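You operate a simulated robot arm through the tools that you are given. There is no shell and no other tool.

Carry out the task below with a simulated robot arm. There is one attempt and no reset: what you move stays moved.

Task
Drain the murky water, refill the basin to the blue band and wash the black brush in it.
Fine: leave the red lever on CLOSED and put the brush back. Where these are worked on the way, their far stop is far enough and under half their travel is too little: red lever.

Only the result counts: the job must be done as asked and must still hold three seconds after the hand-in. Knocking over, shifting, dropping, spilling or breaking anything else fails it.

Robot
A 7-joint arm with a fingered hand, fixed in place. Base frame: the origin is at the foot of the arm, x ahead of it, y to its left, z up; the work surface is at about z = 800. Units: mm, rad, N and s.
With the tool pointing down near the work surface it reaches from about 200 to 800 mm from the base axis. Its first joint turns from -2.897 to 2.897 rad. Payload 4.9 kg.
The tool frame sits at the grasp point between the pads (the TCP): z along the fingers, y along the line on which they close. The tips reach 32 mm beyond it. The gripper opens to 192 mm. The gripper's body begins 89 mm behind the TCP. The gripper is a hand of 3 fingers: y runs from the thumb to the fingers, the wrist lies at [0, 0, -267] in the tool frame.
Orientation is told as [roll, pitch, yaw] about the base's x, y, z axes, in that order, counted from this pose: with the fingers straight down and closing along the base's y, the tool's x points along the base's -x, its y along +y and its z along -z.

Tools
- The arm moves only by the tool apply_moves. Its argument "steps" is a list of rows, each a list of 6 numbers: the shift along the tool's x, y, z in mm, then the turn, a rotation vector about the tool's x, y, z in rad. In form: [[dx, dy, dz, rx, ry, rz], ...]. A call has 1 to 20 rows; each row shifts and turns the commanded pose from where the row before left it, along the tool's axes as they then stand. Each row takes 0.2 s and may step no farther than 50 mm and 0.15 rad from the row before; otherwise, the whole call is refused. A pose out of reach is approached as far as the arm can. The call stops where the force on the tool passes 50 N (or 10 N more than at its start, if that is more) or the arm is blocked; 0.2 s more then pass. In this call time passes only in rows, and 0.2 s behind the last. It gives the time, the measured TCP pose, the force on the tool (base axes), the opening and the grip force at its end, in the units of the frame above (readings bear some noise), with the torque about the TCP (base axes, N m) and any sound that the robot's microphone picked up.
- Cameras (640 x 400 px; columns grow to the right, rows downward): "scene" is fixed at [220.1, 499.4, 1583.9]; the picture's right is [-0.81, -0.59, 0.00], its down [-0.54, 0.74, -0.41] and it looks along [0.24, -0.33, -0.91] (base axes); focal length 226 px, centre (320, 200). "wrist" rides on the gripper at [80, -46, -113] in the tool frame; the picture's right is [0.50, 0.87, 0.00], its down [-0.67, 0.39, -0.63] and it looks along [-0.55, 0.32, 0.78] (tool axes); focal length 226 px, centre (320, 200). There is no depth. A picture from a camera that has moved, and an enlarged one, comes with that camera's place and axes in the base frame and with its lens.
- get_image(camera): a new picture of that camera. The clock stands still meanwhile.
- finger_targets(finger1, finger2, thumb_bend): sets how far each is bent, from 0 (flat) to 100 (curled in); at 30 the hand is open as for a grip, at 70 the pads meet at the TCP. One left out holds its place. A second passes; each finger stops where it meets its share of the squeeze, and holds until it gets a number again. It is the only way to open and close the hand. It gives what a move gives, with no picture; readings hold the bend of each and the force on the fingers (four entries, about 0 where the hand has none), thumb and palm.
- close_up(camera, box): a new picture of the part [left, top, right, bottom] of that camera's present view, enlarged. The clock stands still meanwhile.
- hand_in(): hands the job in; it is judged then, once.

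Places have to be worked out from the pictures, the camera data and where the tool is seen. Open the gripper and draw the arm clear of the work before you hand the job in, unless the task says otherwise.

The tools are called as name(argument=value, ...) on one line, values as JSON. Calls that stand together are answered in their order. apply_moves: Moves the arm, as the interface text tells. Its arguments: {"type":"object","properties":{"steps":{"type":"array","items":{"type":"array","items":{"type":"number"}}}},"required":["steps"]} The other tools are called the same way: finger_targets (finger1, finger2, thumb_bend) moves the fingers one by one; get_image (camera) takes a picture; close_up (camera, box) takes an enlarged picture of a part of a camera's view; hand_in () hands the job in.

At the start:

```text
time: 0.0
eef_pos: [307.6, 348.0, 1352.8]
ee_rot: [0.001, 0.0, -0.001]
contact_force: [0.1, -0.6, 0.9]
torque: [0.0, -0.01, 0.04]
grip_width: 191.7
grasp_force: 0.1
shape: jaw
bend: [30.0, 30.0, 30.0]
finger forces: [0.1, 0.0, 0.0, 0.1, 0.1, 0.1]
```

scene: 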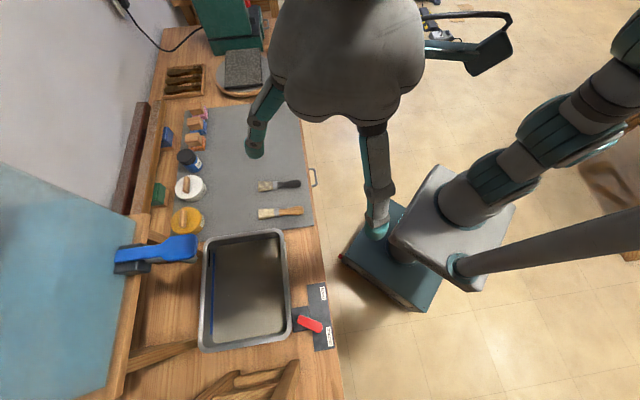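
wrist: 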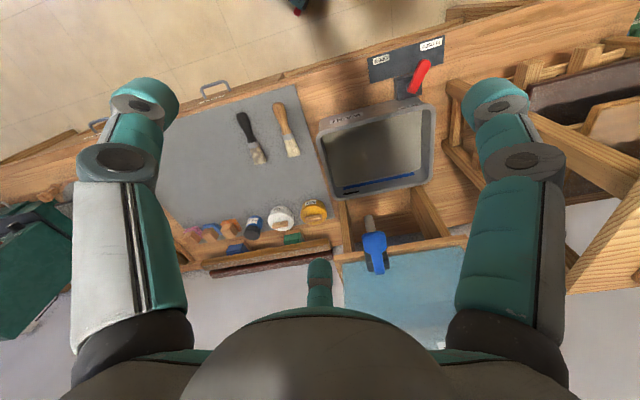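

I start by looking closer at the basin, lever, tap and brushes before moving anything.

close_up(camera="scene", box=[180, 220, 350, 360])

close_up(camera="scene", box=[290, 275, 345, 355])

close_up(camera="scene", box=[90, 210, 220, 300])

close_up(camera="scene", box=[140, 50, 330, 240])

close_up(camera="wrist", box=[300, 30, 460, 290])

```text
2.86 times, centred on (265, 290) of scene
camera zoom: at [220.1, 499.4, 1583.9], right [-0.81, -0.59, 0.0], down [-0.54, 0.74, -0.41], along [0.24, -0.33, -0.91], focal length 646 px, centre (477, -57)
```

zoom: 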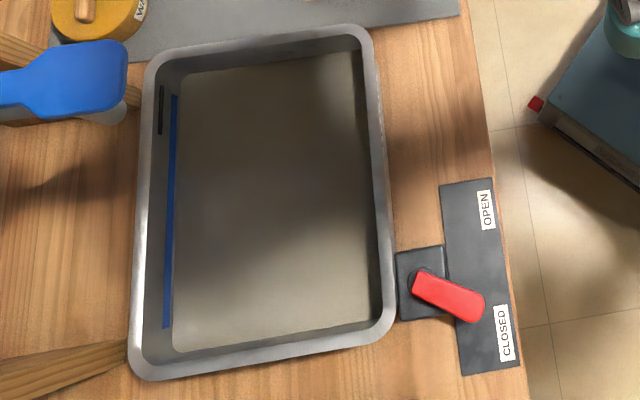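

```text
5.00 times, centred on (318, 315) of scene
camera zoom: at [220.1, 499.4, 1583.9], right [-0.81, -0.59, 0.0], down [-0.54, 0.74, -0.41], along [0.24, -0.33, -0.91], focal length 1131 px, centre (332, -375)
```

zoom: 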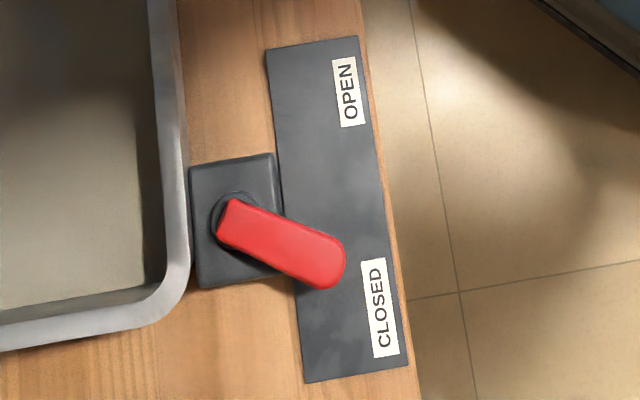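

```text
4.44 times, centred on (155, 255) of scene
camera zoom: at [220.1, 499.4, 1583.9], right [-0.81, -0.59, 0.0], down [-0.54, 0.74, -0.41], along [0.24, -0.33, -0.91], focal length 1005 px, centre (1053, -44)
```

zoom: 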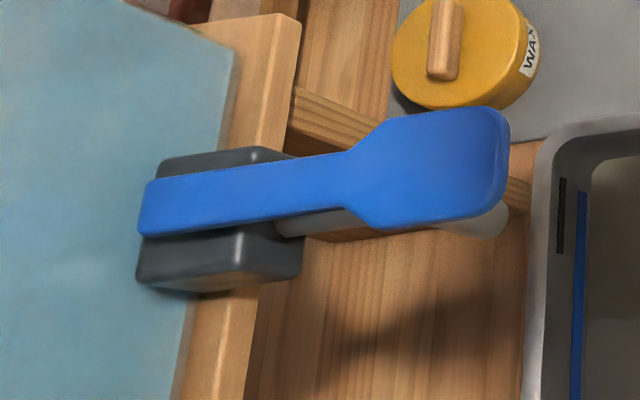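

```text
2.11 times, centred on (235, 145) of scene
camera zoom: at [220.1, 499.4, 1583.9], right [-0.81, -0.59, 0.0], down [-0.54, 0.74, -0.41], along [0.24, -0.33, -0.91], focal length 476 px, centre (499, 316)
```

zoom: 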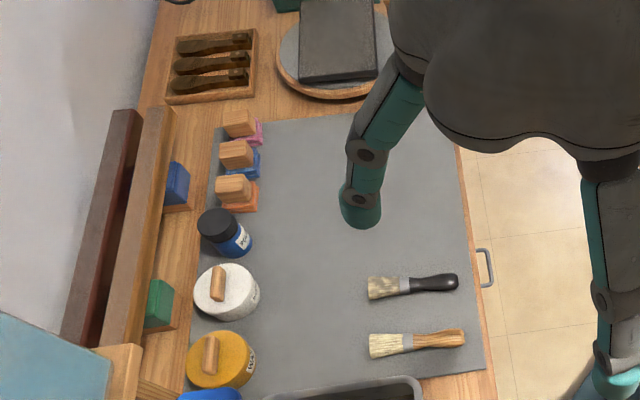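

```text
1.54 times, centred on (380, 160) of wrist
camera zoom: at [227.4, 300.9, 1465.7], right [-0.5, 0.87, 0.0], down [0.67, 0.39, 0.63], along [0.55, 0.32, -0.78], focal length 348 px, centre (228, 262)
```

zoom: 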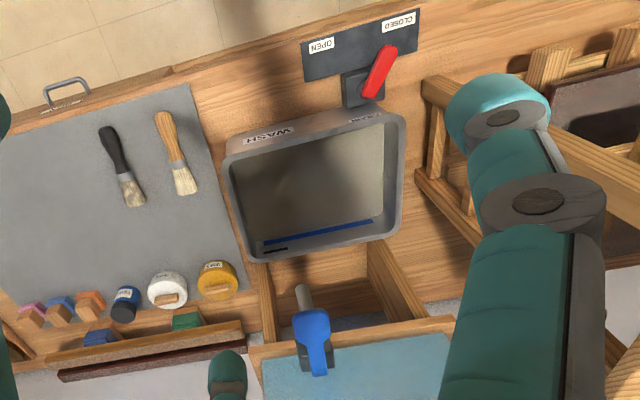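

The lever sits at CLOSED (pivot about [239, 568], tip about [180, 560], top about z 840), and the black brush runs from about [525, 209] (handle end) to [652, 315] (bristles). To learn the hand's geometry I close the fingers in the free air.

finger_targets(finger1=68, finger2=68, thumb_bend=68)

get_image(camera="wrist")

get_image(camera="scene")

```text
time: 1.0
eef_pos: [307.4, 350.0, 1352.4]
ee_rot: [0.001, 0.001, 0.0]
contact_force: [0.1, 0.1, 0.1]
torque: [-0.04, 0.0, 0.0]
grip_width: 10.4
grasp_force: 0.0
shape: fingers
bend: [68.0, 68.0, 68.0]
finger forces: [0.0, 0.1, 0.0, 0.0, 0.0, 0.0]
```

```text
taken
camera wrist: at [227.4, 300.9, 1465.7], right [-0.5, 0.87, 0.0], down [0.67, 0.39, 0.63], along [0.55, 0.32, -0.78], focal length 226 px, centre (320, 200)
```

wrist: 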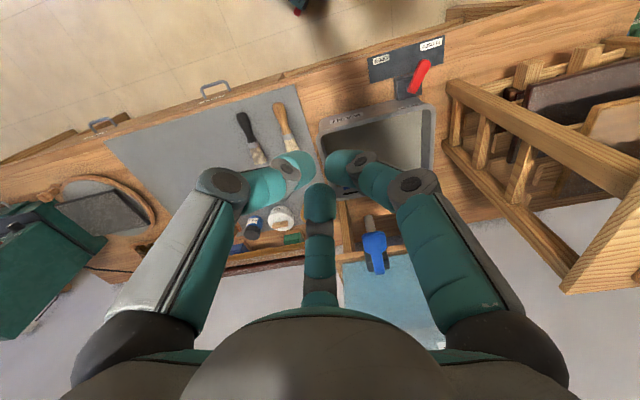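

```text
taken
```

scene: 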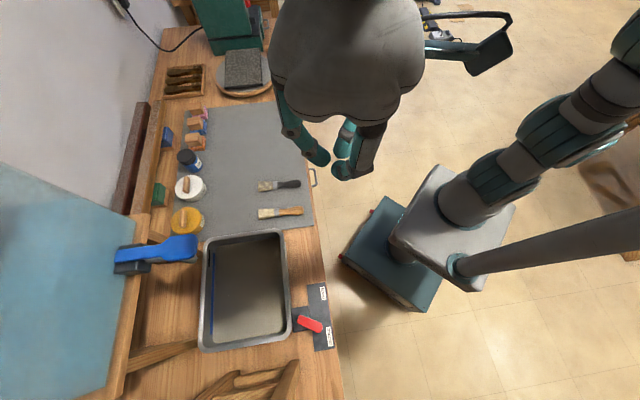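

The fingers meet in a bundle (two fingers side by side along the tool's x, thumb opposite), good as a poker. Triangulating puts the tap's blue paddle at roughly [482, 576, 1164], so I zoom in on the tap and rack from both cameras.

close_up(camera="wrist", box=[335, 190, 455, 300])

close_up(camera="wrist", box=[360, 30, 640, 300])

close_up(camera="scene", box=[0, 150, 320, 400])

```text
3.64 times, centred on (395, 245) of wrist
camera zoom: at [227.4, 300.9, 1465.7], right [-0.5, 0.87, 0.0], down [0.67, 0.39, 0.63], along [0.55, 0.32, -0.78], focal length 822 px, centre (47, 36)
```

zoom: 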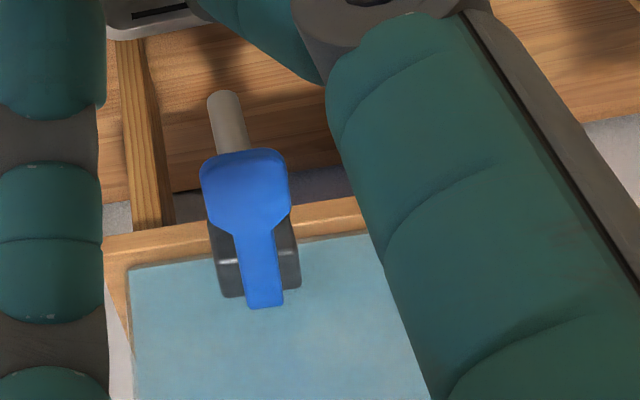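

```text
1.48 times, centred on (500, 165) of wrist
camera zoom: at [227.4, 300.9, 1465.7], right [-0.5, 0.87, 0.0], down [0.67, 0.39, 0.63], along [0.55, 0.32, -0.78], focal length 335 px, centre (53, 252)
```

zoom: 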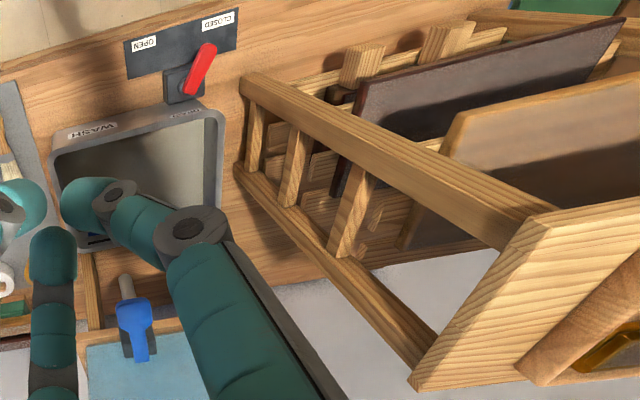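

```text
1.60 times, centred on (160, 275) of scene
camera zoom: at [220.1, 499.4, 1583.9], right [-0.81, -0.59, 0.0], down [-0.54, 0.74, -0.41], along [0.24, -0.33, -0.91], focal length 362 px, centre (576, 80)
```

zoom: 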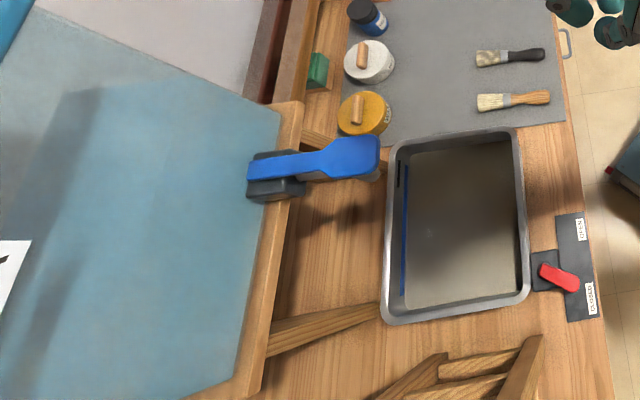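

The rack's posts stand upright beside the lever (near post about [174, 665]), so I'll work the lever with the hand tilted back toward the robot. First I move toward [200, 480, 1100] and yaw so that the tool's y lies along the basin's long side.

apply_moves(steps=[[15.3, 18.6, 36, 0, 0, 0], [15.3, 18.6, 36, 0, 0, 0], [15.3, 18.6, 36, 0, 0, 0], [15.3, 18.6, 36, 0, 0, 0], [15.3, 18.6, 36, 0, 0, 0], [15.3, 18.6, 36, 0, 0, 0], [15.3, 18.6, 36, 0, 0, 0], [0, 0, 0, 0, 0, -0.15], [0, 0, 0, 0, 0, -0.15], [0, 0, 0, 0, 0, -0.15], [0, 0, 0, 0, 0, -0.15], [0, 0, 0, 0, 0, -0.15]])

get_image(camera="wrist")

get_image(camera="scene")

```text
time: 3.6
eef_pos: [199.8, 478.0, 1098.5]
ee_rot: [0.001, 0.0, 0.751]
contact_force: [-0.6, 0.6, -1.0]
torque: [0.01, 0.0, 0.02]
grip_width: 10.1
grasp_force: 0.1
shape: fingers
bend: [68.0, 68.0, 68.0]
finger forces: [0.1, 0.0, 0.0, 0.0, 0.0, 0.0]
```

```text
taken
camera wrist: at [172.8, 389.5, 1213.2], right [-0.96, 0.29, 0.0], down [0.23, 0.74, 0.63], along [0.18, 0.6, -0.78], focal length 226 px, centre (320, 200)
```

wrist: 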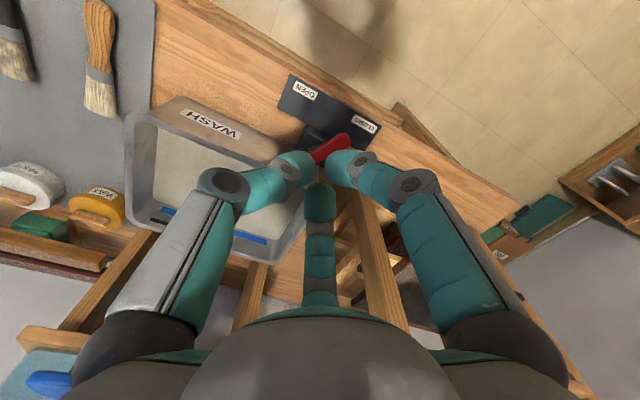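

```text
taken
```

scene: 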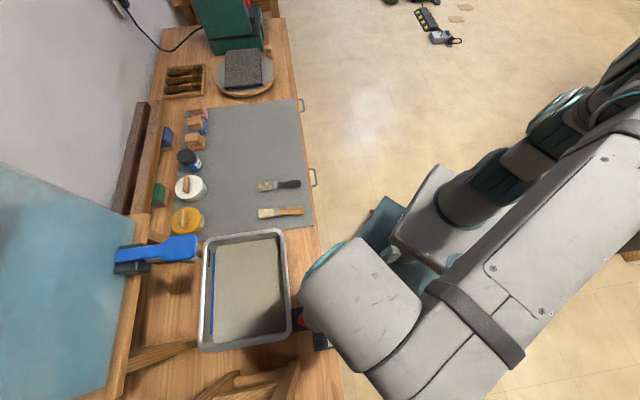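

The hand now stands over the front of the basin; I zoom on the lever, the post and the basin's inside from here.

close_up(camera="wrist", box=[260, 60, 440, 260])

close_up(camera="wrist", box=[110, 80, 320, 280])

```text
2.00 times, centred on (350, 160) of wrist
camera zoom: at [172.8, 389.5, 1213.2], right [-0.96, 0.29, 0.0], down [0.23, 0.74, 0.63], along [0.18, 0.6, -0.78], focal length 452 px, centre (260, 280)
```

zoom: 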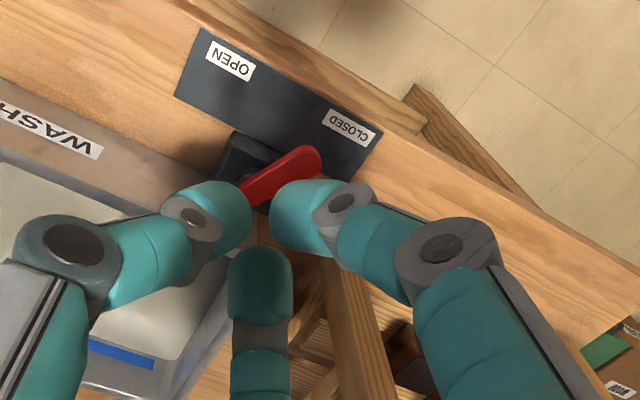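

```text
2.00 times, centred on (215, 180) of wrist
camera zoom: at [172.8, 389.5, 1213.2], right [-0.96, 0.29, 0.0], down [0.23, 0.74, 0.63], along [0.18, 0.6, -0.78], focal length 452 px, centre (530, 240)
```

zoom: 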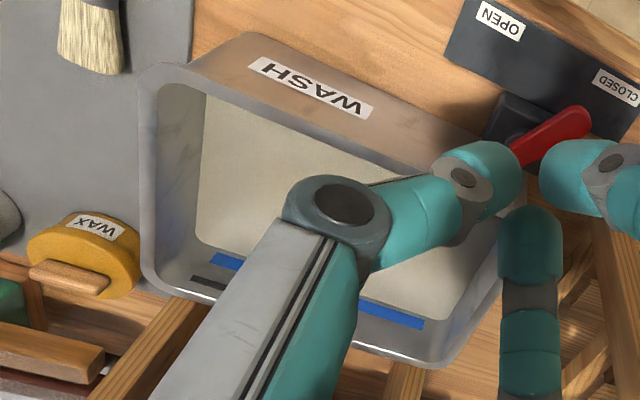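

Lever tip is at about [181, 561, 838] with the pivot near [240, 570]; the bench axes run at 45° to the base. I open the fingers to a moderate cage so that they can straddle the lever.

finger_targets(finger1=56, finger2=56, thumb_bend=56)

```text
time: 4.6
eef_pos: [199.7, 478.6, 1099.7]
ee_rot: [0.001, -0.001, 0.751]
contact_force: [-1.0, 0.2, -1.2]
torque: [0.0, 0.0, 0.01]
grip_width: 58.1
grasp_force: 0.0
shape: fingers
bend: [56.0, 56.0, 56.0]
finger forces: [0.0, 0.0, 0.0, 0.0, 0.0, 0.1]
```

The opening is about 58 mm. I tilt the hand back 0.3 rad toward the robot, square the yaw to 45°, and move to a hover over the lever at about z 900.

apply_moves(steps=[[0, 0, 0, 0, 0, -0.034], [0, 0, 0, 0, -0.15, 0], [0, 0, 0, 0, -0.15, 0], [6.7, 13, 39, 0, 0, 0], [6.7, 13, 39, 0, 0, 0], [6.7, 13, 39, 0, 0, 0], [6.7, 13, 39, 0, 0, 0], [6.7, 13, 39, 0, 0, 0]])

get_image(camera="wrist")

get_image(camera="scene")

```text
time: 6.4
eef_pos: [174.4, 541.1, 902.8]
ee_rot: [0.001, -0.301, 0.784]
contact_force: [-0.9, -0.5, 0.6]
torque: [-0.01, 0.01, 0.03]
grip_width: 58.3
grasp_force: 0.1
shape: fingers
bend: [56.0, 56.0, 56.0]
finger forces: [0.0, 0.1, 0.1, 0.0, 0.1, 0.0]
```

```text
taken
camera wrist: at [128.5, 430.7, 987.6], right [-0.95, 0.28, -0.15], down [0.05, 0.59, 0.8], along [0.31, 0.75, -0.58], focal length 226 px, centre (320, 200)
```

wrist: 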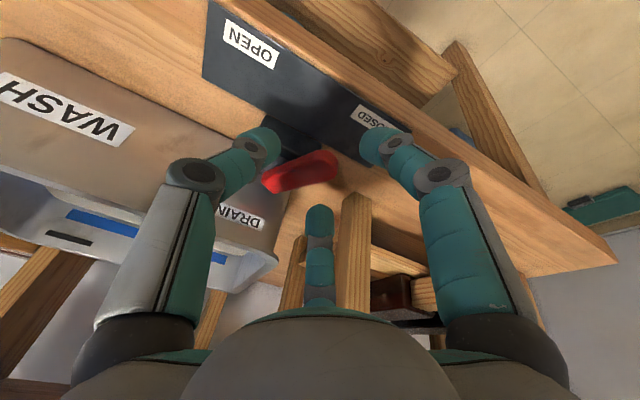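

```text
taken
```

scene: 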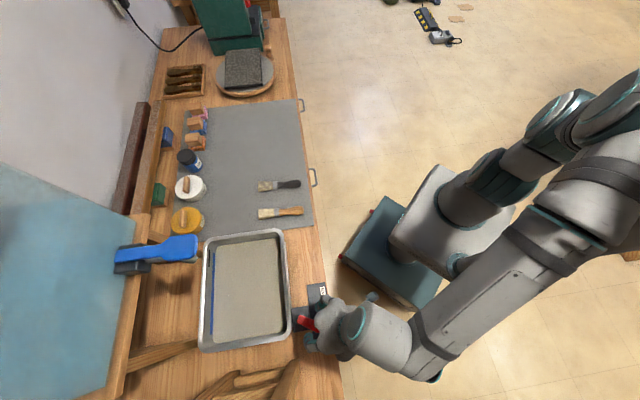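

The lever shows between the thumb (left) and the outer finger (right). I zoom on it to judge its height and the clearances to the rack post.

close_up(camera="wrist", box=[200, 80, 440, 320])

close_up(camera="scene", box=[270, 260, 400, 390])

```text
1.67 times, centred on (320, 200) of wrist
camera zoom: at [128.5, 430.7, 987.6], right [-0.95, 0.28, -0.15], down [0.05, 0.59, 0.8], along [0.31, 0.75, -0.58], focal length 377 px, centre (320, 200)
```

zoom: 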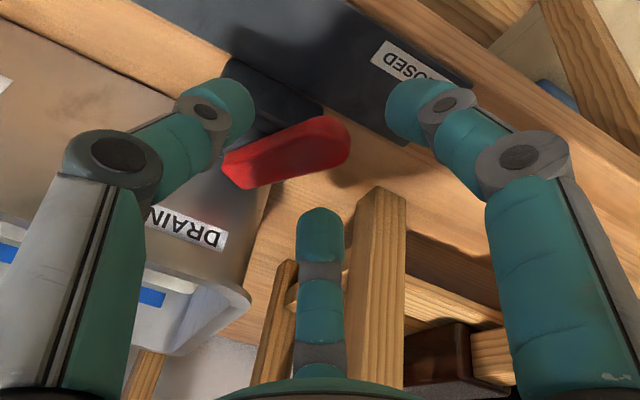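

```text
3.08 times, centred on (335, 325) of scene
camera zoom: at [220.1, 499.4, 1583.9], right [-0.81, -0.59, 0.0], down [-0.54, 0.74, -0.41], along [0.24, -0.33, -0.91], focal length 696 px, centre (274, -185)
```

zoom: 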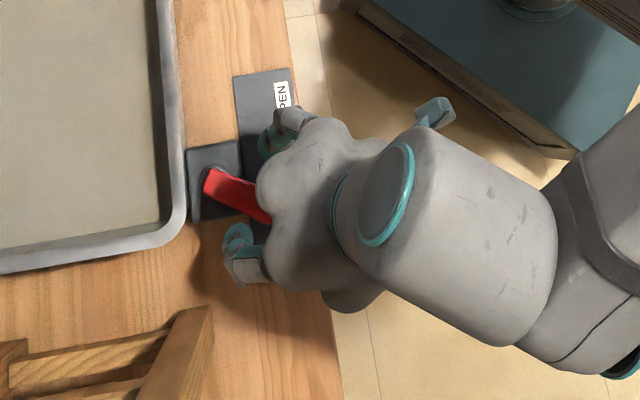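

The inner finger would land close to the lever's edge, so I shift 14 mm toward the rack side first (still clear of the post), then descend about 50 mm in small rows.

apply_moves(steps=[[0, 14, 0, 0, 0, 0], [4.6, 0, 15, 0, 0, 0], [4.6, 0, 15, 0, 0, 0], [4.6, 0, 15, 0, 0, 0]])

close_up(camera="wrist", box=[200, 80, 440, 320])

close_up(camera="scene", box=[270, 260, 400, 390])

```text
time: 7.4
eef_pos: [162.0, 550.3, 856.5]
ee_rot: [0.0, -0.3, 0.783]
contact_force: [0.0, 1.7, 0.0]
torque: [-0.01, 0.02, -0.02]
grip_width: 58.5
grasp_force: 0.1
shape: fingers
bend: [56.0, 56.0, 56.0]
finger forces: [0.0, 0.1, 0.0, 0.0, 0.1, 0.0]
```

```text
1.67 times, centred on (320, 200) of wrist
camera zoom: at [116.9, 439.7, 941.5], right [-0.95, 0.28, -0.15], down [0.05, 0.6, 0.8], along [0.31, 0.75, -0.58], focal length 377 px, centre (320, 200)
```

zoom: 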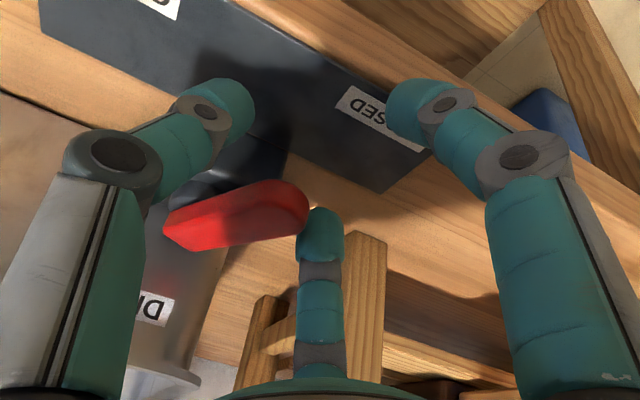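

```text
3.08 times, centred on (335, 325) of scene
camera zoom: at [220.1, 499.4, 1583.9], right [-0.81, -0.59, 0.0], down [-0.54, 0.74, -0.41], along [0.24, -0.33, -0.91], focal length 696 px, centre (274, -185)
```

zoom: 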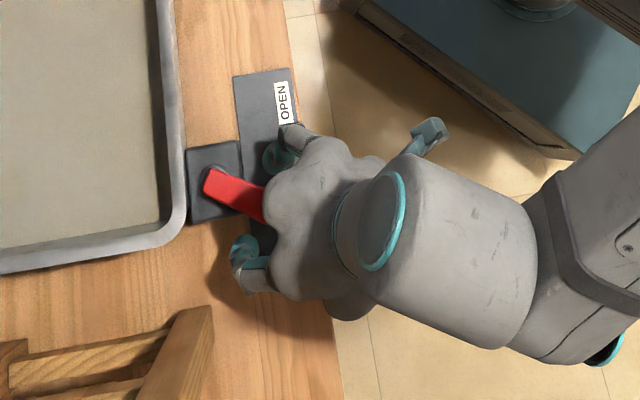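

The inner finger's tip stands beside the lever's rack-side flank. I lower another 10 mm so the finger tip covers the lever's thickness, then drag toward OPEN in small rows.

apply_moves(steps=[[3, 0, 9.6, 0, 0, 0], [0, -8, 0, 0, 0, 0], [0, -8, 0, 0, 0, 0], [0, -8, 0, 0, 0, 0]])

close_up(camera="wrist", box=[200, 80, 440, 320])

close_up(camera="scene", box=[270, 260, 400, 390])

```text
time: 8.4
eef_pos: [178.3, 536.7, 851.3]
ee_rot: [0.005, -0.306, 0.784]
contact_force: [-17.2, -2.2, 36.6]
torque: [0.42, 2.49, 0.51]
grip_width: 76.1
grasp_force: 19.9
shape: fingers
bend: [51.0, 55.0, 56.0]
finger forces: [36.3, 2.8, 0.0, 0.0, 0.0, 0.1]
```

```text
1.67 times, centred on (320, 200) of wrist
camera zoom: at [133.5, 425.1, 934.9], right [-0.95, 0.28, -0.15], down [0.05, 0.59, 0.81], along [0.31, 0.76, -0.57], focal length 377 px, centre (320, 200)
```

zoom: 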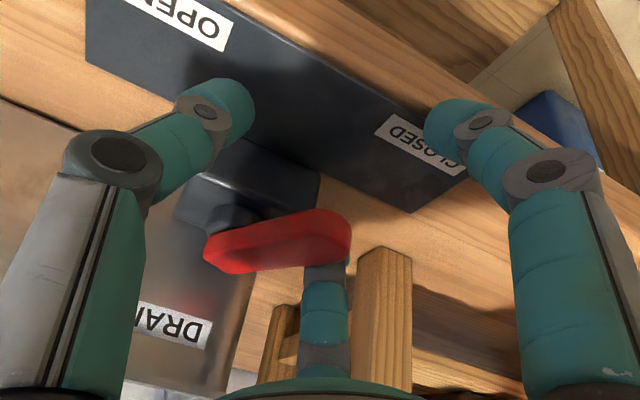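

```text
3.08 times, centred on (335, 325) of scene
camera zoom: at [220.1, 499.4, 1583.9], right [-0.81, -0.59, 0.0], down [-0.54, 0.74, -0.41], along [0.24, -0.33, -0.91], focal length 696 px, centre (274, -185)
```

zoom: 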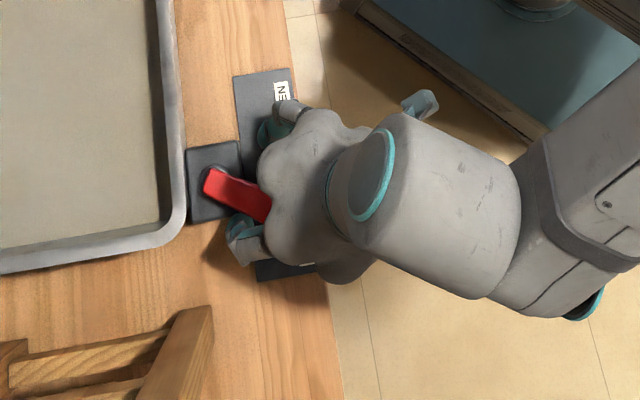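

Finger 1 (outer) is pressing on the plate with 36 N and the inner finger slipped under the lever, so the hand is too low and too tilted. I back off, rise 20 mm and reduce the tilt to 0.1 rad.

apply_moves(steps=[[-1.5, 0, -4.8, 0, 0, 0], [0, 12, 0, 0, 0, 0], [0, 12, 0, 0, 0, 0], [-3, 0, -9.6, 0, 0, 0], [-3, 0, -9.6, 0, 0, 0], [0, 0, 0, 0, 0.1, 0], [0, 0, 0, 0, 0.1, 0]])

close_up(camera="wrist", box=[200, 80, 440, 320])

close_up(camera="scene", box=[270, 260, 400, 390])

```text
time: 10.0
eef_pos: [162.6, 551.9, 872.3]
ee_rot: [0.001, -0.097, 0.784]
contact_force: [0.1, 0.9, 1.0]
torque: [-0.03, -0.02, 0.01]
grip_width: 58.9
grasp_force: 0.0
shape: fingers
bend: [56.0, 56.0, 56.0]
finger forces: [0.1, 0.1, 0.0, 0.1, 0.0, 0.1]
```

```text
1.67 times, centred on (320, 200) of wrist
camera zoom: at [130.8, 455.1, 976.8], right [-0.96, 0.26, -0.05], down [0.15, 0.7, 0.7], along [0.22, 0.66, -0.72], focal length 377 px, centre (320, 200)
```

zoom: 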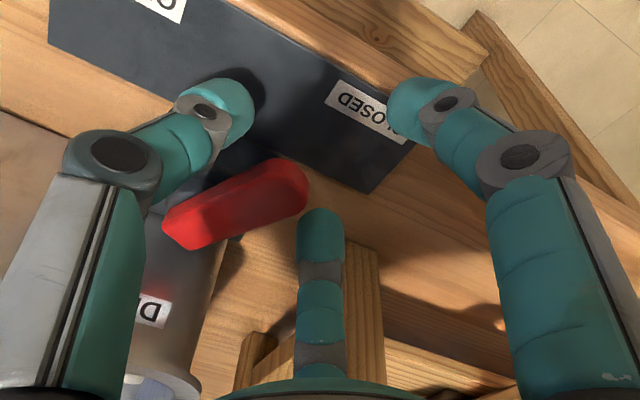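

```text
3.08 times, centred on (335, 325) of scene
camera zoom: at [220.1, 499.4, 1583.9], right [-0.81, -0.59, 0.0], down [-0.54, 0.74, -0.41], along [0.24, -0.33, -0.91], focal length 696 px, centre (274, -185)
```

zoom: 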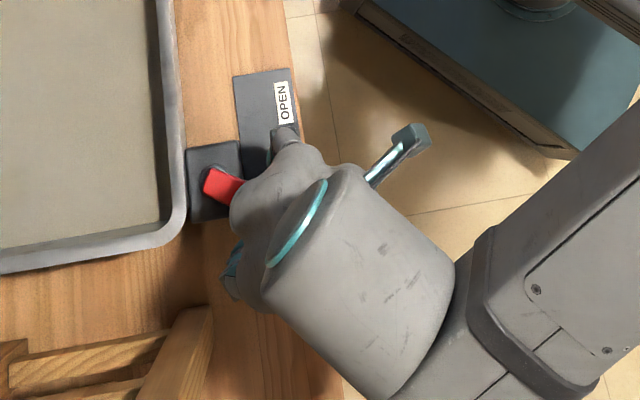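

The fingers now have nearly equal height and the lever is untouched at CLOSED. I lower 16 mm and drag 24 mm toward OPEN, then check.

apply_moves(steps=[[0.8, 0, 8, 0, 0, 0], [0.8, 0, 8, 0, 0, 0], [0, -8, 0, 0, 0, 0], [0, -8, 0, 0, 0, 0], [0, -8, 0, 0, 0, 0]])

close_up(camera="wrist", box=[200, 80, 440, 320])

```text
time: 11.2
eef_pos: [178.5, 534.8, 856.6]
ee_rot: [0.0, -0.101, 0.785]
contact_force: [-2.7, 2.2, -0.2]
torque: [0.1, 0.05, 0.14]
grip_width: 58.9
grasp_force: 1.7
shape: fingers
bend: [56.0, 55.0, 56.0]
finger forces: [0.0, 3.1, 0.1, 0.0, 0.0, 0.0]
```

```text
1.67 times, centred on (320, 200) of wrist
camera zoom: at [146.7, 438.1, 961.5], right [-0.96, 0.26, -0.05], down [0.15, 0.7, 0.7], along [0.22, 0.66, -0.72], focal length 377 px, centre (320, 200)
```

zoom: 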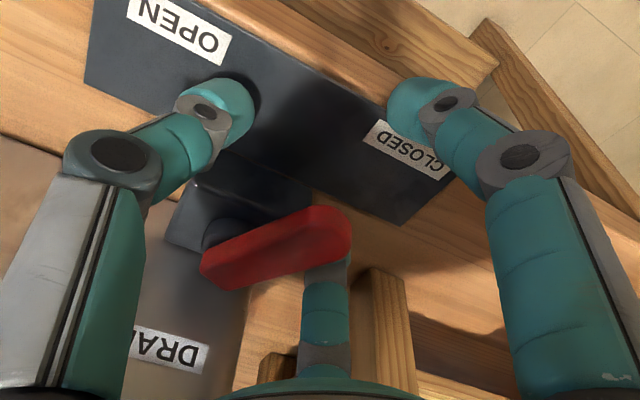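

Finger 2 now presses the lever with a clean horizontal 3.5 N. I continue dragging toward OPEN.

apply_moves(steps=[[0, -8, 0, 0, 0, 0], [0, -8, 0, 0, 0, 0], [0, -8, 0, 0, 0, 0]])

close_up(camera="wrist", box=[200, 80, 440, 320])

close_up(camera="scene", box=[270, 260, 400, 390])

```text
time: 12.0
eef_pos: [195.2, 519.0, 855.9]
ee_rot: [0.004, -0.102, 0.785]
contact_force: [-9.9, 10.2, 0.1]
torque: [0.2, 0.23, 0.57]
grip_width: 59.0
grasp_force: 7.4
shape: fingers
bend: [56.0, 51.0, 56.0]
finger forces: [0.1, 14.6, 0.1, 0.1, 0.1, 0.0]
```

```text
1.67 times, centred on (320, 200) of wrist
camera zoom: at [164.1, 421.1, 961.5], right [-0.96, 0.26, -0.05], down [0.15, 0.7, 0.7], along [0.22, 0.66, -0.72], focal length 377 px, centre (320, 200)
```

zoom: 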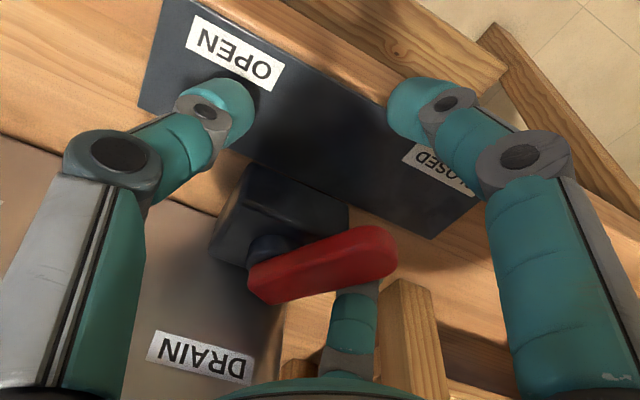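

```text
3.08 times, centred on (335, 325) of scene
camera zoom: at [220.1, 499.4, 1583.9], right [-0.81, -0.59, 0.0], down [-0.54, 0.74, -0.41], along [0.24, -0.33, -0.91], focal length 696 px, centre (274, -185)
```

zoom: 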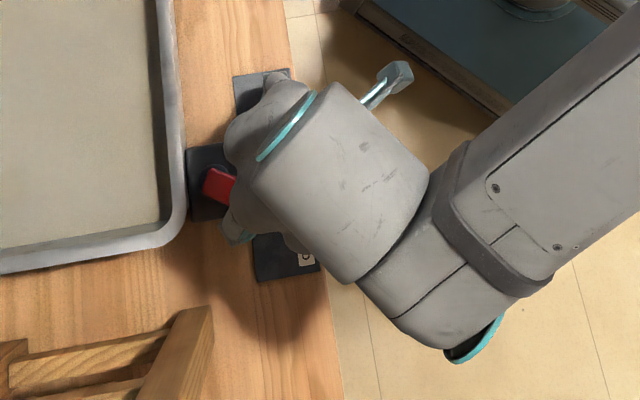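

Finger 2 yields (bend 51, 14.6 N) while the lever barely turns, so it needs more force. I keep going a little to see whether it starts to move.

apply_moves(steps=[[0, -6, 0, 0, 0, 0], [0, -6, 0, 0, 0, 0], [0, -6, 0, 0, 0, 0]])

close_up(camera="wrist", box=[200, 80, 440, 320])

```text
time: 12.8
eef_pos: [201.8, 511.3, 856.0]
ee_rot: [0.008, -0.101, 0.792]
contact_force: [-16.1, 16.9, -5.9]
torque: [-0.16, 0.31, 0.98]
grip_width: 58.6
grasp_force: 10.7
shape: fingers
bend: [56.0, 49.0, 56.0]
finger forces: [0.0, 22.2, 0.0, 0.1, 0.0, 0.0]
stopped in row 3: the force on the tool passed its limit at 55 N (the readings are from after the stop); the commanded pose is now the measured one
```

```text
1.67 times, centred on (320, 200) of wrist
camera zoom: at [171.5, 412.5, 961.2], right [-0.97, 0.25, -0.04], down [0.15, 0.7, 0.7], along [0.21, 0.67, -0.71], focal length 377 px, centre (320, 200)
```

zoom: 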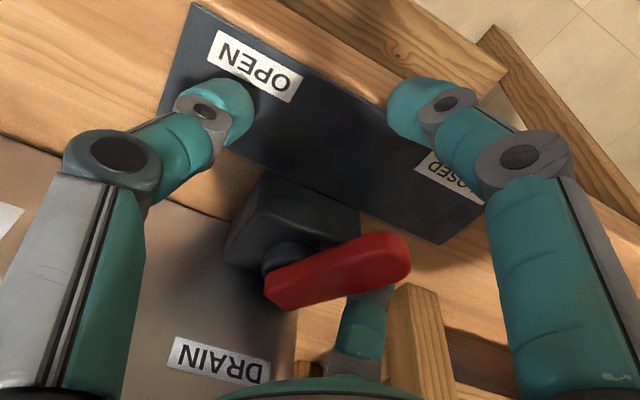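

Triangulating the lever's end from two wrist views gives about [173, 568, 846], so it sits higher than I thought and has not moved: the finger passed beneath it and met the hub block. I back out, rise to about z 868, and drag again.

apply_moves(steps=[[0, 10, 0, 0, 0, 0], [0, 12, 0, 0, 0, 0], [0, 12, 0, 0, 0, 0], [0, 12, 0, 0, 0, 0], [0, 12, 0, 0, 0, 0], [-1, 0, -10, 0, 0, 0]])

close_up(camera="wrist", box=[200, 80, 440, 320])

```text
time: 14.2
eef_pos: [161.7, 551.4, 865.6]
ee_rot: [0.003, -0.1, 0.791]
contact_force: [-0.6, 1.2, -0.1]
torque: [-0.04, 0.01, -0.01]
grip_width: 59.0
grasp_force: 0.1
shape: fingers
bend: [56.0, 56.0, 56.0]
finger forces: [0.1, 0.1, 0.0, 0.2, 0.1, 0.1]
```

```text
1.67 times, centred on (320, 200) of wrist
camera zoom: at [131.6, 453.2, 970.8], right [-0.97, 0.26, -0.05], down [0.15, 0.7, 0.7], along [0.21, 0.66, -0.72], focal length 377 px, centre (320, 200)
```

zoom: 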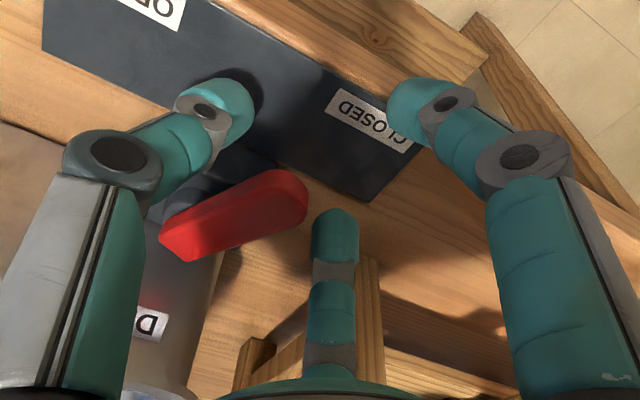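

Now the lever is at the finger-tip level. I go up 4 mm more, 6 mm outward for leverage, and drag toward OPEN again.

apply_moves(steps=[[5.6, 0, -4, 0, 0, 0], [0, -8, 0, 0, 0, 0], [0, -8, 0, 0, 0, 0], [0, -8, 0, 0, 0, 0], [0, -6, 0, 0, 0, 0]])

close_up(camera="wrist", box=[200, 80, 440, 320])

close_up(camera="scene", box=[270, 260, 400, 390])

```text
time: 15.4
eef_pos: [179.7, 525.5, 869.6]
ee_rot: [0.004, -0.099, 0.79]
contact_force: [-1.4, 1.5, -0.4]
torque: [0.01, 0.07, 0.06]
grip_width: 58.9
grasp_force: 0.8
shape: fingers
bend: [56.0, 55.0, 56.0]
finger forces: [0.0, 1.8, 0.0, 0.1, 0.0, 0.0]
```

```text
1.67 times, centred on (320, 200) of wrist
camera zoom: at [148.8, 427.0, 974.4], right [-0.97, 0.26, -0.05], down [0.15, 0.7, 0.7], along [0.21, 0.67, -0.72], focal length 377 px, centre (320, 200)
```

zoom: 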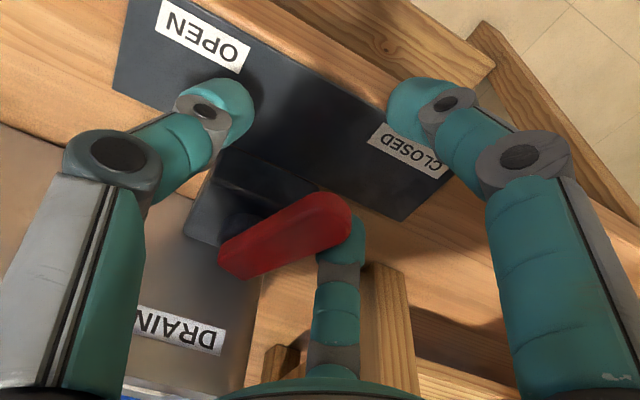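

```text
3.08 times, centred on (335, 325) of scene
camera zoom: at [220.1, 499.4, 1583.9], right [-0.81, -0.59, 0.0], down [-0.54, 0.74, -0.41], along [0.24, -0.33, -0.91], focal length 696 px, centre (274, -185)
```

zoom: 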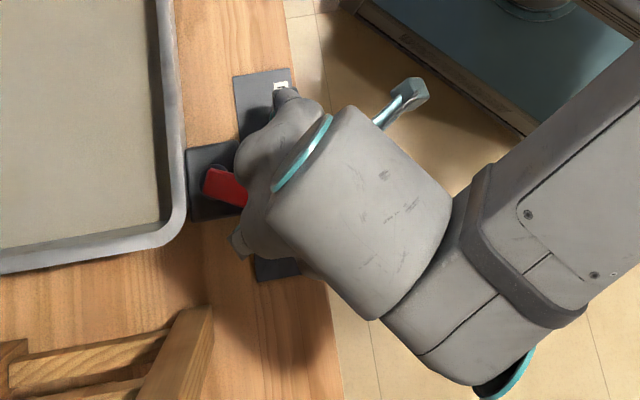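

Contact with the lever's flank has begun (1.8 N). I keep dragging.

apply_moves(steps=[[0, -7, 0, 0, 0, 0], [0, -7, 0, 0, 0, 0], [0, -7, 0, 0, 0, 0]])

close_up(camera="wrist", box=[200, 80, 440, 320])

```text
time: 16.2
eef_pos: [195.0, 509.4, 870.7]
ee_rot: [0.005, -0.1, 0.791]
contact_force: [-1.1, 0.6, -1.1]
torque: [-0.02, 0.06, 0.08]
grip_width: 59.0
grasp_force: 0.8
shape: fingers
bend: [56.0, 56.0, 56.0]
finger forces: [0.0, 1.1, 0.0, 0.0, 0.0, 0.0]
```

```text
1.67 times, centred on (320, 200) of wrist
camera zoom: at [163.3, 412.0, 975.5], right [-0.97, 0.26, -0.05], down [0.15, 0.7, 0.7], along [0.21, 0.67, -0.72], focal length 377 px, centre (320, 200)
```

zoom: 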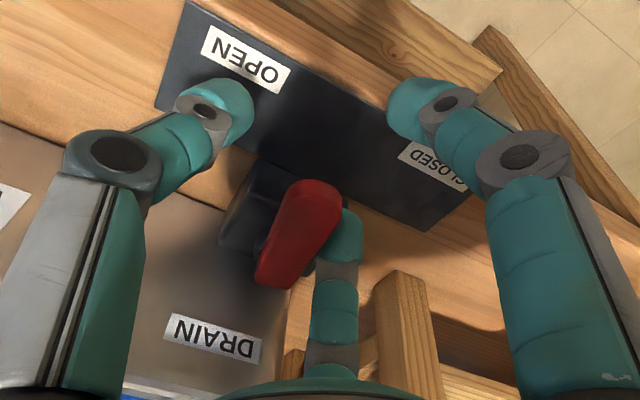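

The lever is turning easily now. I drag on toward the OPEN stop.

apply_moves(steps=[[0, -7, 0, 0, 0, 0], [0, -7, 0, 0, 0, 0], [0, -7, 0, 0, 0, 0], [0, -7, 0, 0, 0, 0]])

close_up(camera="wrist", box=[200, 80, 440, 320])

close_up(camera="scene", box=[180, 220, 350, 360])

```text
time: 17.2
eef_pos: [213.5, 491.3, 870.1]
ee_rot: [0.007, -0.102, 0.791]
contact_force: [-12.1, 7.9, 0.2]
torque: [0.13, 0.09, 0.7]
grip_width: 58.8
grasp_force: 6.2
shape: fingers
bend: [56.0, 53.0, 56.0]
finger forces: [0.0, 13.1, 0.0, 0.1, 0.1, 0.0]
```

```text
1.67 times, centred on (320, 200) of wrist
camera zoom: at [183.9, 393.3, 974.9], right [-0.97, 0.26, -0.05], down [0.15, 0.7, 0.7], along [0.21, 0.67, -0.71], focal length 377 px, centre (320, 200)
```

zoom: 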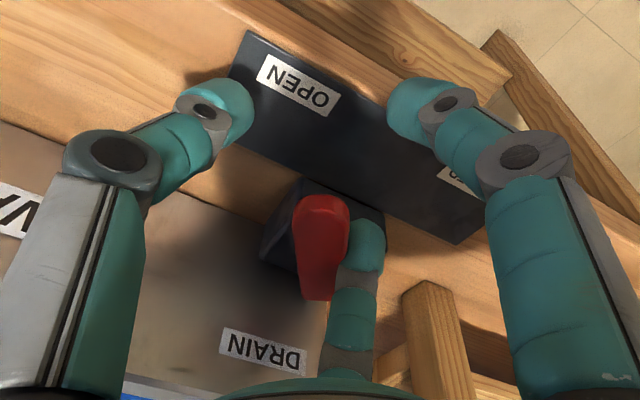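

```text
2.86 times, centred on (265, 290) of scene
camera zoom: at [220.1, 499.4, 1583.9], right [-0.81, -0.59, 0.0], down [-0.54, 0.74, -0.41], along [0.24, -0.33, -0.91], focal length 646 px, centre (477, -57)
```

zoom: 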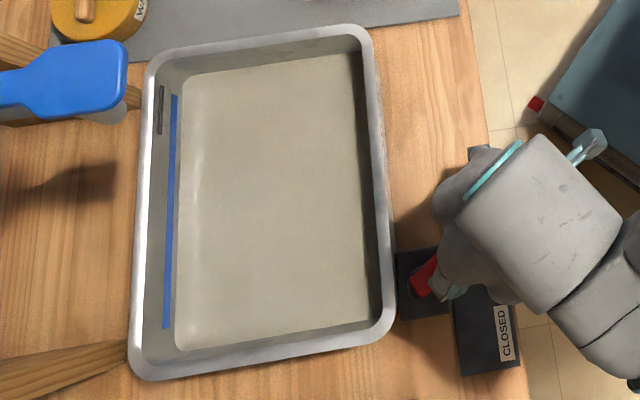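

The lever points to OPEN and force rises to 13 N, likely the stop. I press a bit further to be sure it is fully open.

apply_moves(steps=[[0, -5, 0, 0, 0, 0], [0, -5, 0, 0, 0, 0]])

close_up(camera="wrist", box=[200, 80, 440, 320])

close_up(camera="scene", box=[180, 220, 350, 360])

```text
time: 17.8
eef_pos: [221.6, 484.3, 869.5]
ee_rot: [0.004, -0.102, 0.792]
contact_force: [-20.5, 14.8, 0.8]
torque: [0.18, 0.19, 1.31]
grip_width: 58.6
grasp_force: 12.1
shape: fingers
bend: [56.0, 51.0, 56.0]
finger forces: [0.0, 23.6, 0.0, 0.0, 0.1, 0.1]
```

```text
1.67 times, centred on (320, 200) of wrist
camera zoom: at [190.0, 385.8, 974.0], right [-0.97, 0.25, -0.05], down [0.15, 0.7, 0.7], along [0.21, 0.67, -0.71], focal length 377 px, centre (320, 200)
```

zoom: 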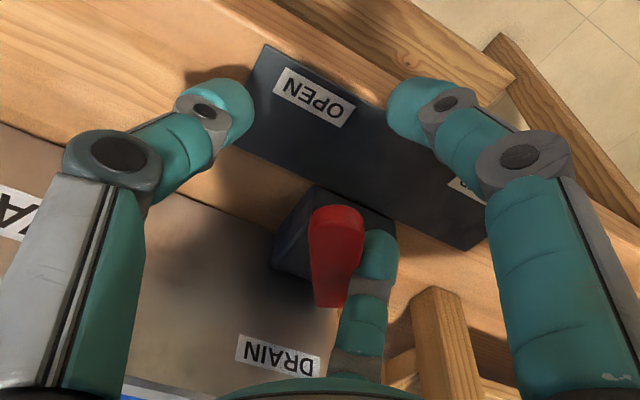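

```text
2.86 times, centred on (265, 290) of scene
camera zoom: at [220.1, 499.4, 1583.9], right [-0.81, -0.59, 0.0], down [-0.54, 0.74, -0.41], along [0.24, -0.33, -0.91], focal length 646 px, centre (477, -57)
```

zoom: 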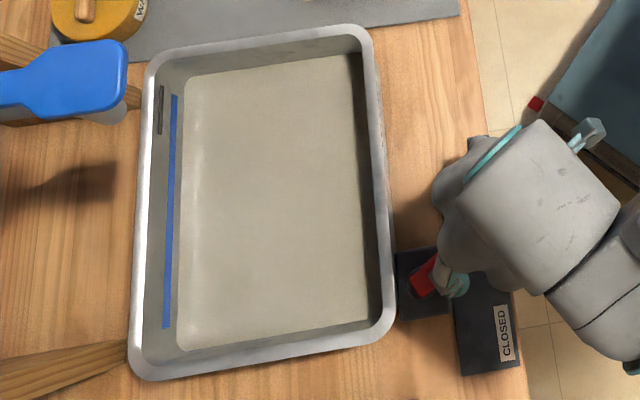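

The lever is against its OPEN stop (23 N, no further turn) and the water surface is shrinking. I relax the push and let time pass while it drains.

apply_moves(steps=[[0, 8, 0, 0, 0, 0], [0, 6, 0, 0, 0, 0], [0, 0, 0, 0, 0, 0], [0, 0, 0, 0, 0, 0], [0, 0, 0, 0, 0, 0], [0, 0, 0, 0, 0, 0], [0, 0, 0, 0, 0, 0], [0, 0, 0, 0, 0, 0], [0, 0, 0, 0, 0, 0], [0, 0, 0, 0, 0, 0], [0, 0, 0, 0, 0, 0], [0, 0, 0, 0, 0, 0], [0, 0, 0, 0, 0, 0], [0, 0, 0, 0, 0, 0], [0, 0, 0, 0, 0, 0], [0, 0, 0, 0, 0, 0], [0, 0, 0, 0, 0, 0], [0, 0, 0, 0, 0, 0], [0, 0, 0, 0, 0, 0], [0, 0, 0, 0, 0, 0]])

close_up(camera="scene", box=[180, 220, 350, 360])

```text
time: 22.0
eef_pos: [212.7, 492.0, 868.4]
ee_rot: [0.004, -0.099, 0.79]
contact_force: [-7.7, 5.4, 6.4]
torque: [0.39, 0.0, 0.41]
grip_width: 58.9
grasp_force: 4.0
shape: fingers
bend: [56.0, 53.0, 56.0]
finger forces: [0.0, 9.0, 0.1, 0.0, 0.0, 0.1]
```

```text
2.86 times, centred on (265, 290) of scene
camera zoom: at [220.1, 499.4, 1583.9], right [-0.81, -0.59, 0.0], down [-0.54, 0.74, -0.41], along [0.24, -0.33, -0.91], focal length 646 px, centre (477, -57)
```

zoom: 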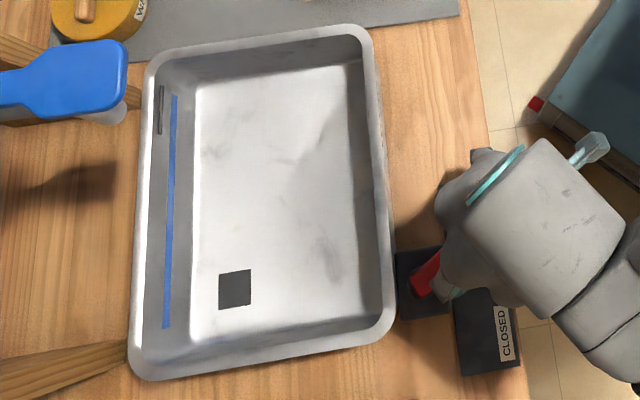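

The basin is drained to the bare floor with the drain hole visible. I move off the lever, rise 60 mm, and close the fingers into a poker for pushing the lever back.

apply_moves(steps=[[0, 7, 0, 0, 0, 0], [0, 5, 0, 0, 0, 0], [-2, 0, -20, 0, 0, 0], [-4, 0, -40, 0, 0, 0], [0, 0, 0, 0, 0, 0]])

finger_targets(finger1=69, finger2=69, thumb_bend=69)

get_image(camera="wrist")

close_up(camera="scene", box=[180, 220, 350, 360])

```text
time: 23.2
eef_pos: [203.5, 499.2, 929.0]
ee_rot: [0.003, -0.099, 0.79]
contact_force: [-0.6, 0.9, 0.0]
torque: [-0.01, 0.02, -0.03]
grip_width: 58.9
grasp_force: 0.0
shape: fingers
bend: [56.0, 56.0, 56.0]
finger forces: [0.0, 0.0, 0.0, 0.0, 0.0, 0.1]
```

```text
time: 24.2
eef_pos: [203.4, 501.6, 927.7]
ee_rot: [0.004, -0.099, 0.791]
contact_force: [0.7, 0.4, 0.7]
torque: [0.01, 0.0, 0.0]
grip_width: 6.2
grasp_force: 0.0
shape: fingers
bend: [69.0, 69.0, 69.0]
finger forces: [0.0, 0.0, 0.0, 0.0, 0.0, 0.1]
```

```text
taken
camera wrist: at [173.2, 403.1, 1033.4], right [-0.97, 0.26, -0.05], down [0.15, 0.7, 0.7], along [0.21, 0.67, -0.72], focal length 226 px, centre (320, 200)
```

wrist: 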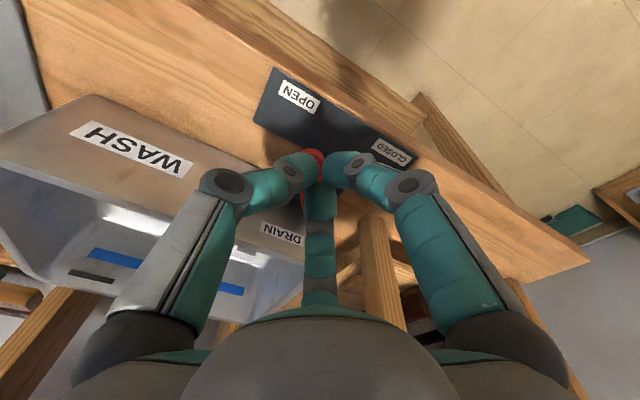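

```text
2.86 times, centred on (265, 290) of scene
camera zoom: at [220.1, 499.4, 1583.9], right [-0.81, -0.59, 0.0], down [-0.54, 0.74, -0.41], along [0.24, -0.33, -0.91], focal length 646 px, centre (477, -57)
```

zoom: 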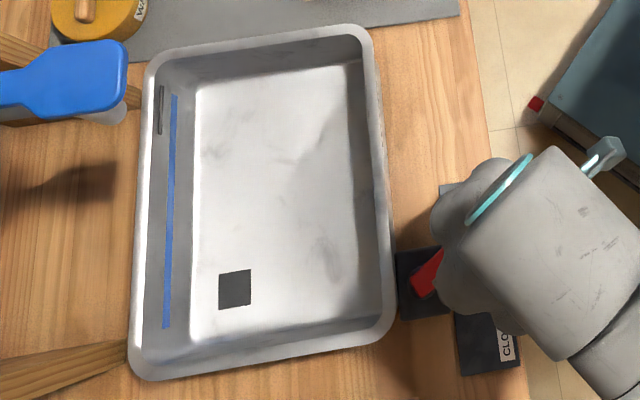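

The lever rests at OPEN. I tilt slightly more for clearance from the basin wall, move to the OPEN side of the lever and lower the closed fingers to lever height (TCP z about 870).

apply_moves(steps=[[0, 0, 0, 0, -0.15, 0], [-8, -30.5, 2, 0, 0, 0], [-8, -30.5, 2, 0, 0, 0], [4.8, 0, 18.7, 0, 0, 0], [4.8, 0, 18.7, 0, 0, 0]])

close_up(camera="wrist", box=[200, 80, 440, 320])

close_up(camera="scene", box=[270, 260, 400, 390])

```text
time: 25.4
eef_pos: [257.4, 471.8, 891.3]
ee_rot: [0.003, -0.251, 0.79]
contact_force: [-0.2, -0.1, 0.0]
torque: [0.01, 0.0, 0.02]
grip_width: 6.4
grasp_force: 0.0
shape: fingers
bend: [69.0, 69.0, 69.0]
finger forces: [0.1, 0.1, 0.0, 0.0, 0.0, 0.0]
```

```text
1.67 times, centred on (320, 200) of wrist
camera zoom: at [215.4, 363.3, 981.4], right [-0.96, 0.27, -0.12], down [0.08, 0.62, 0.78], along [0.28, 0.74, -0.61], focal length 377 px, centre (320, 200)
```

zoom: 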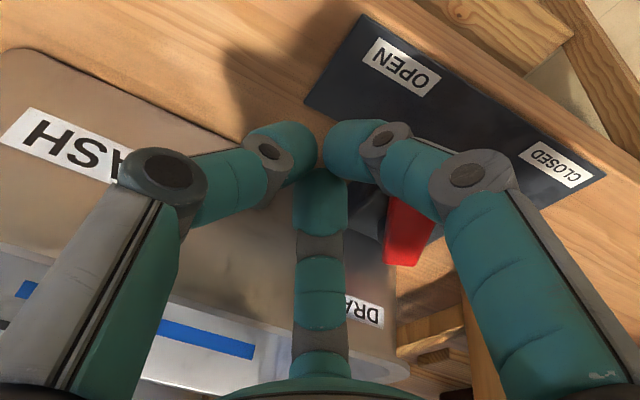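

```text
3.08 times, centred on (335, 325) of scene
camera zoom: at [220.1, 499.4, 1583.9], right [-0.81, -0.59, 0.0], down [-0.54, 0.74, -0.41], along [0.24, -0.33, -0.91], focal length 696 px, centre (274, -185)
```

zoom: 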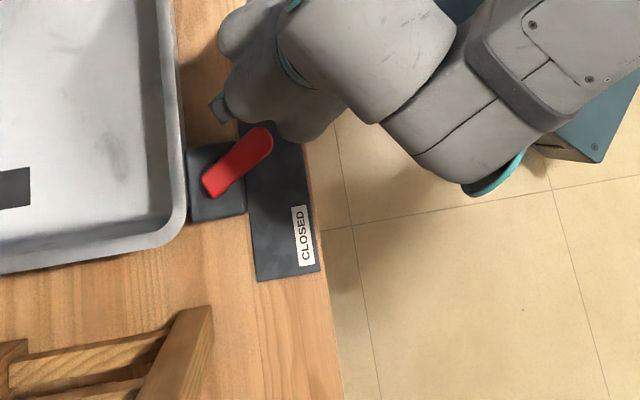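

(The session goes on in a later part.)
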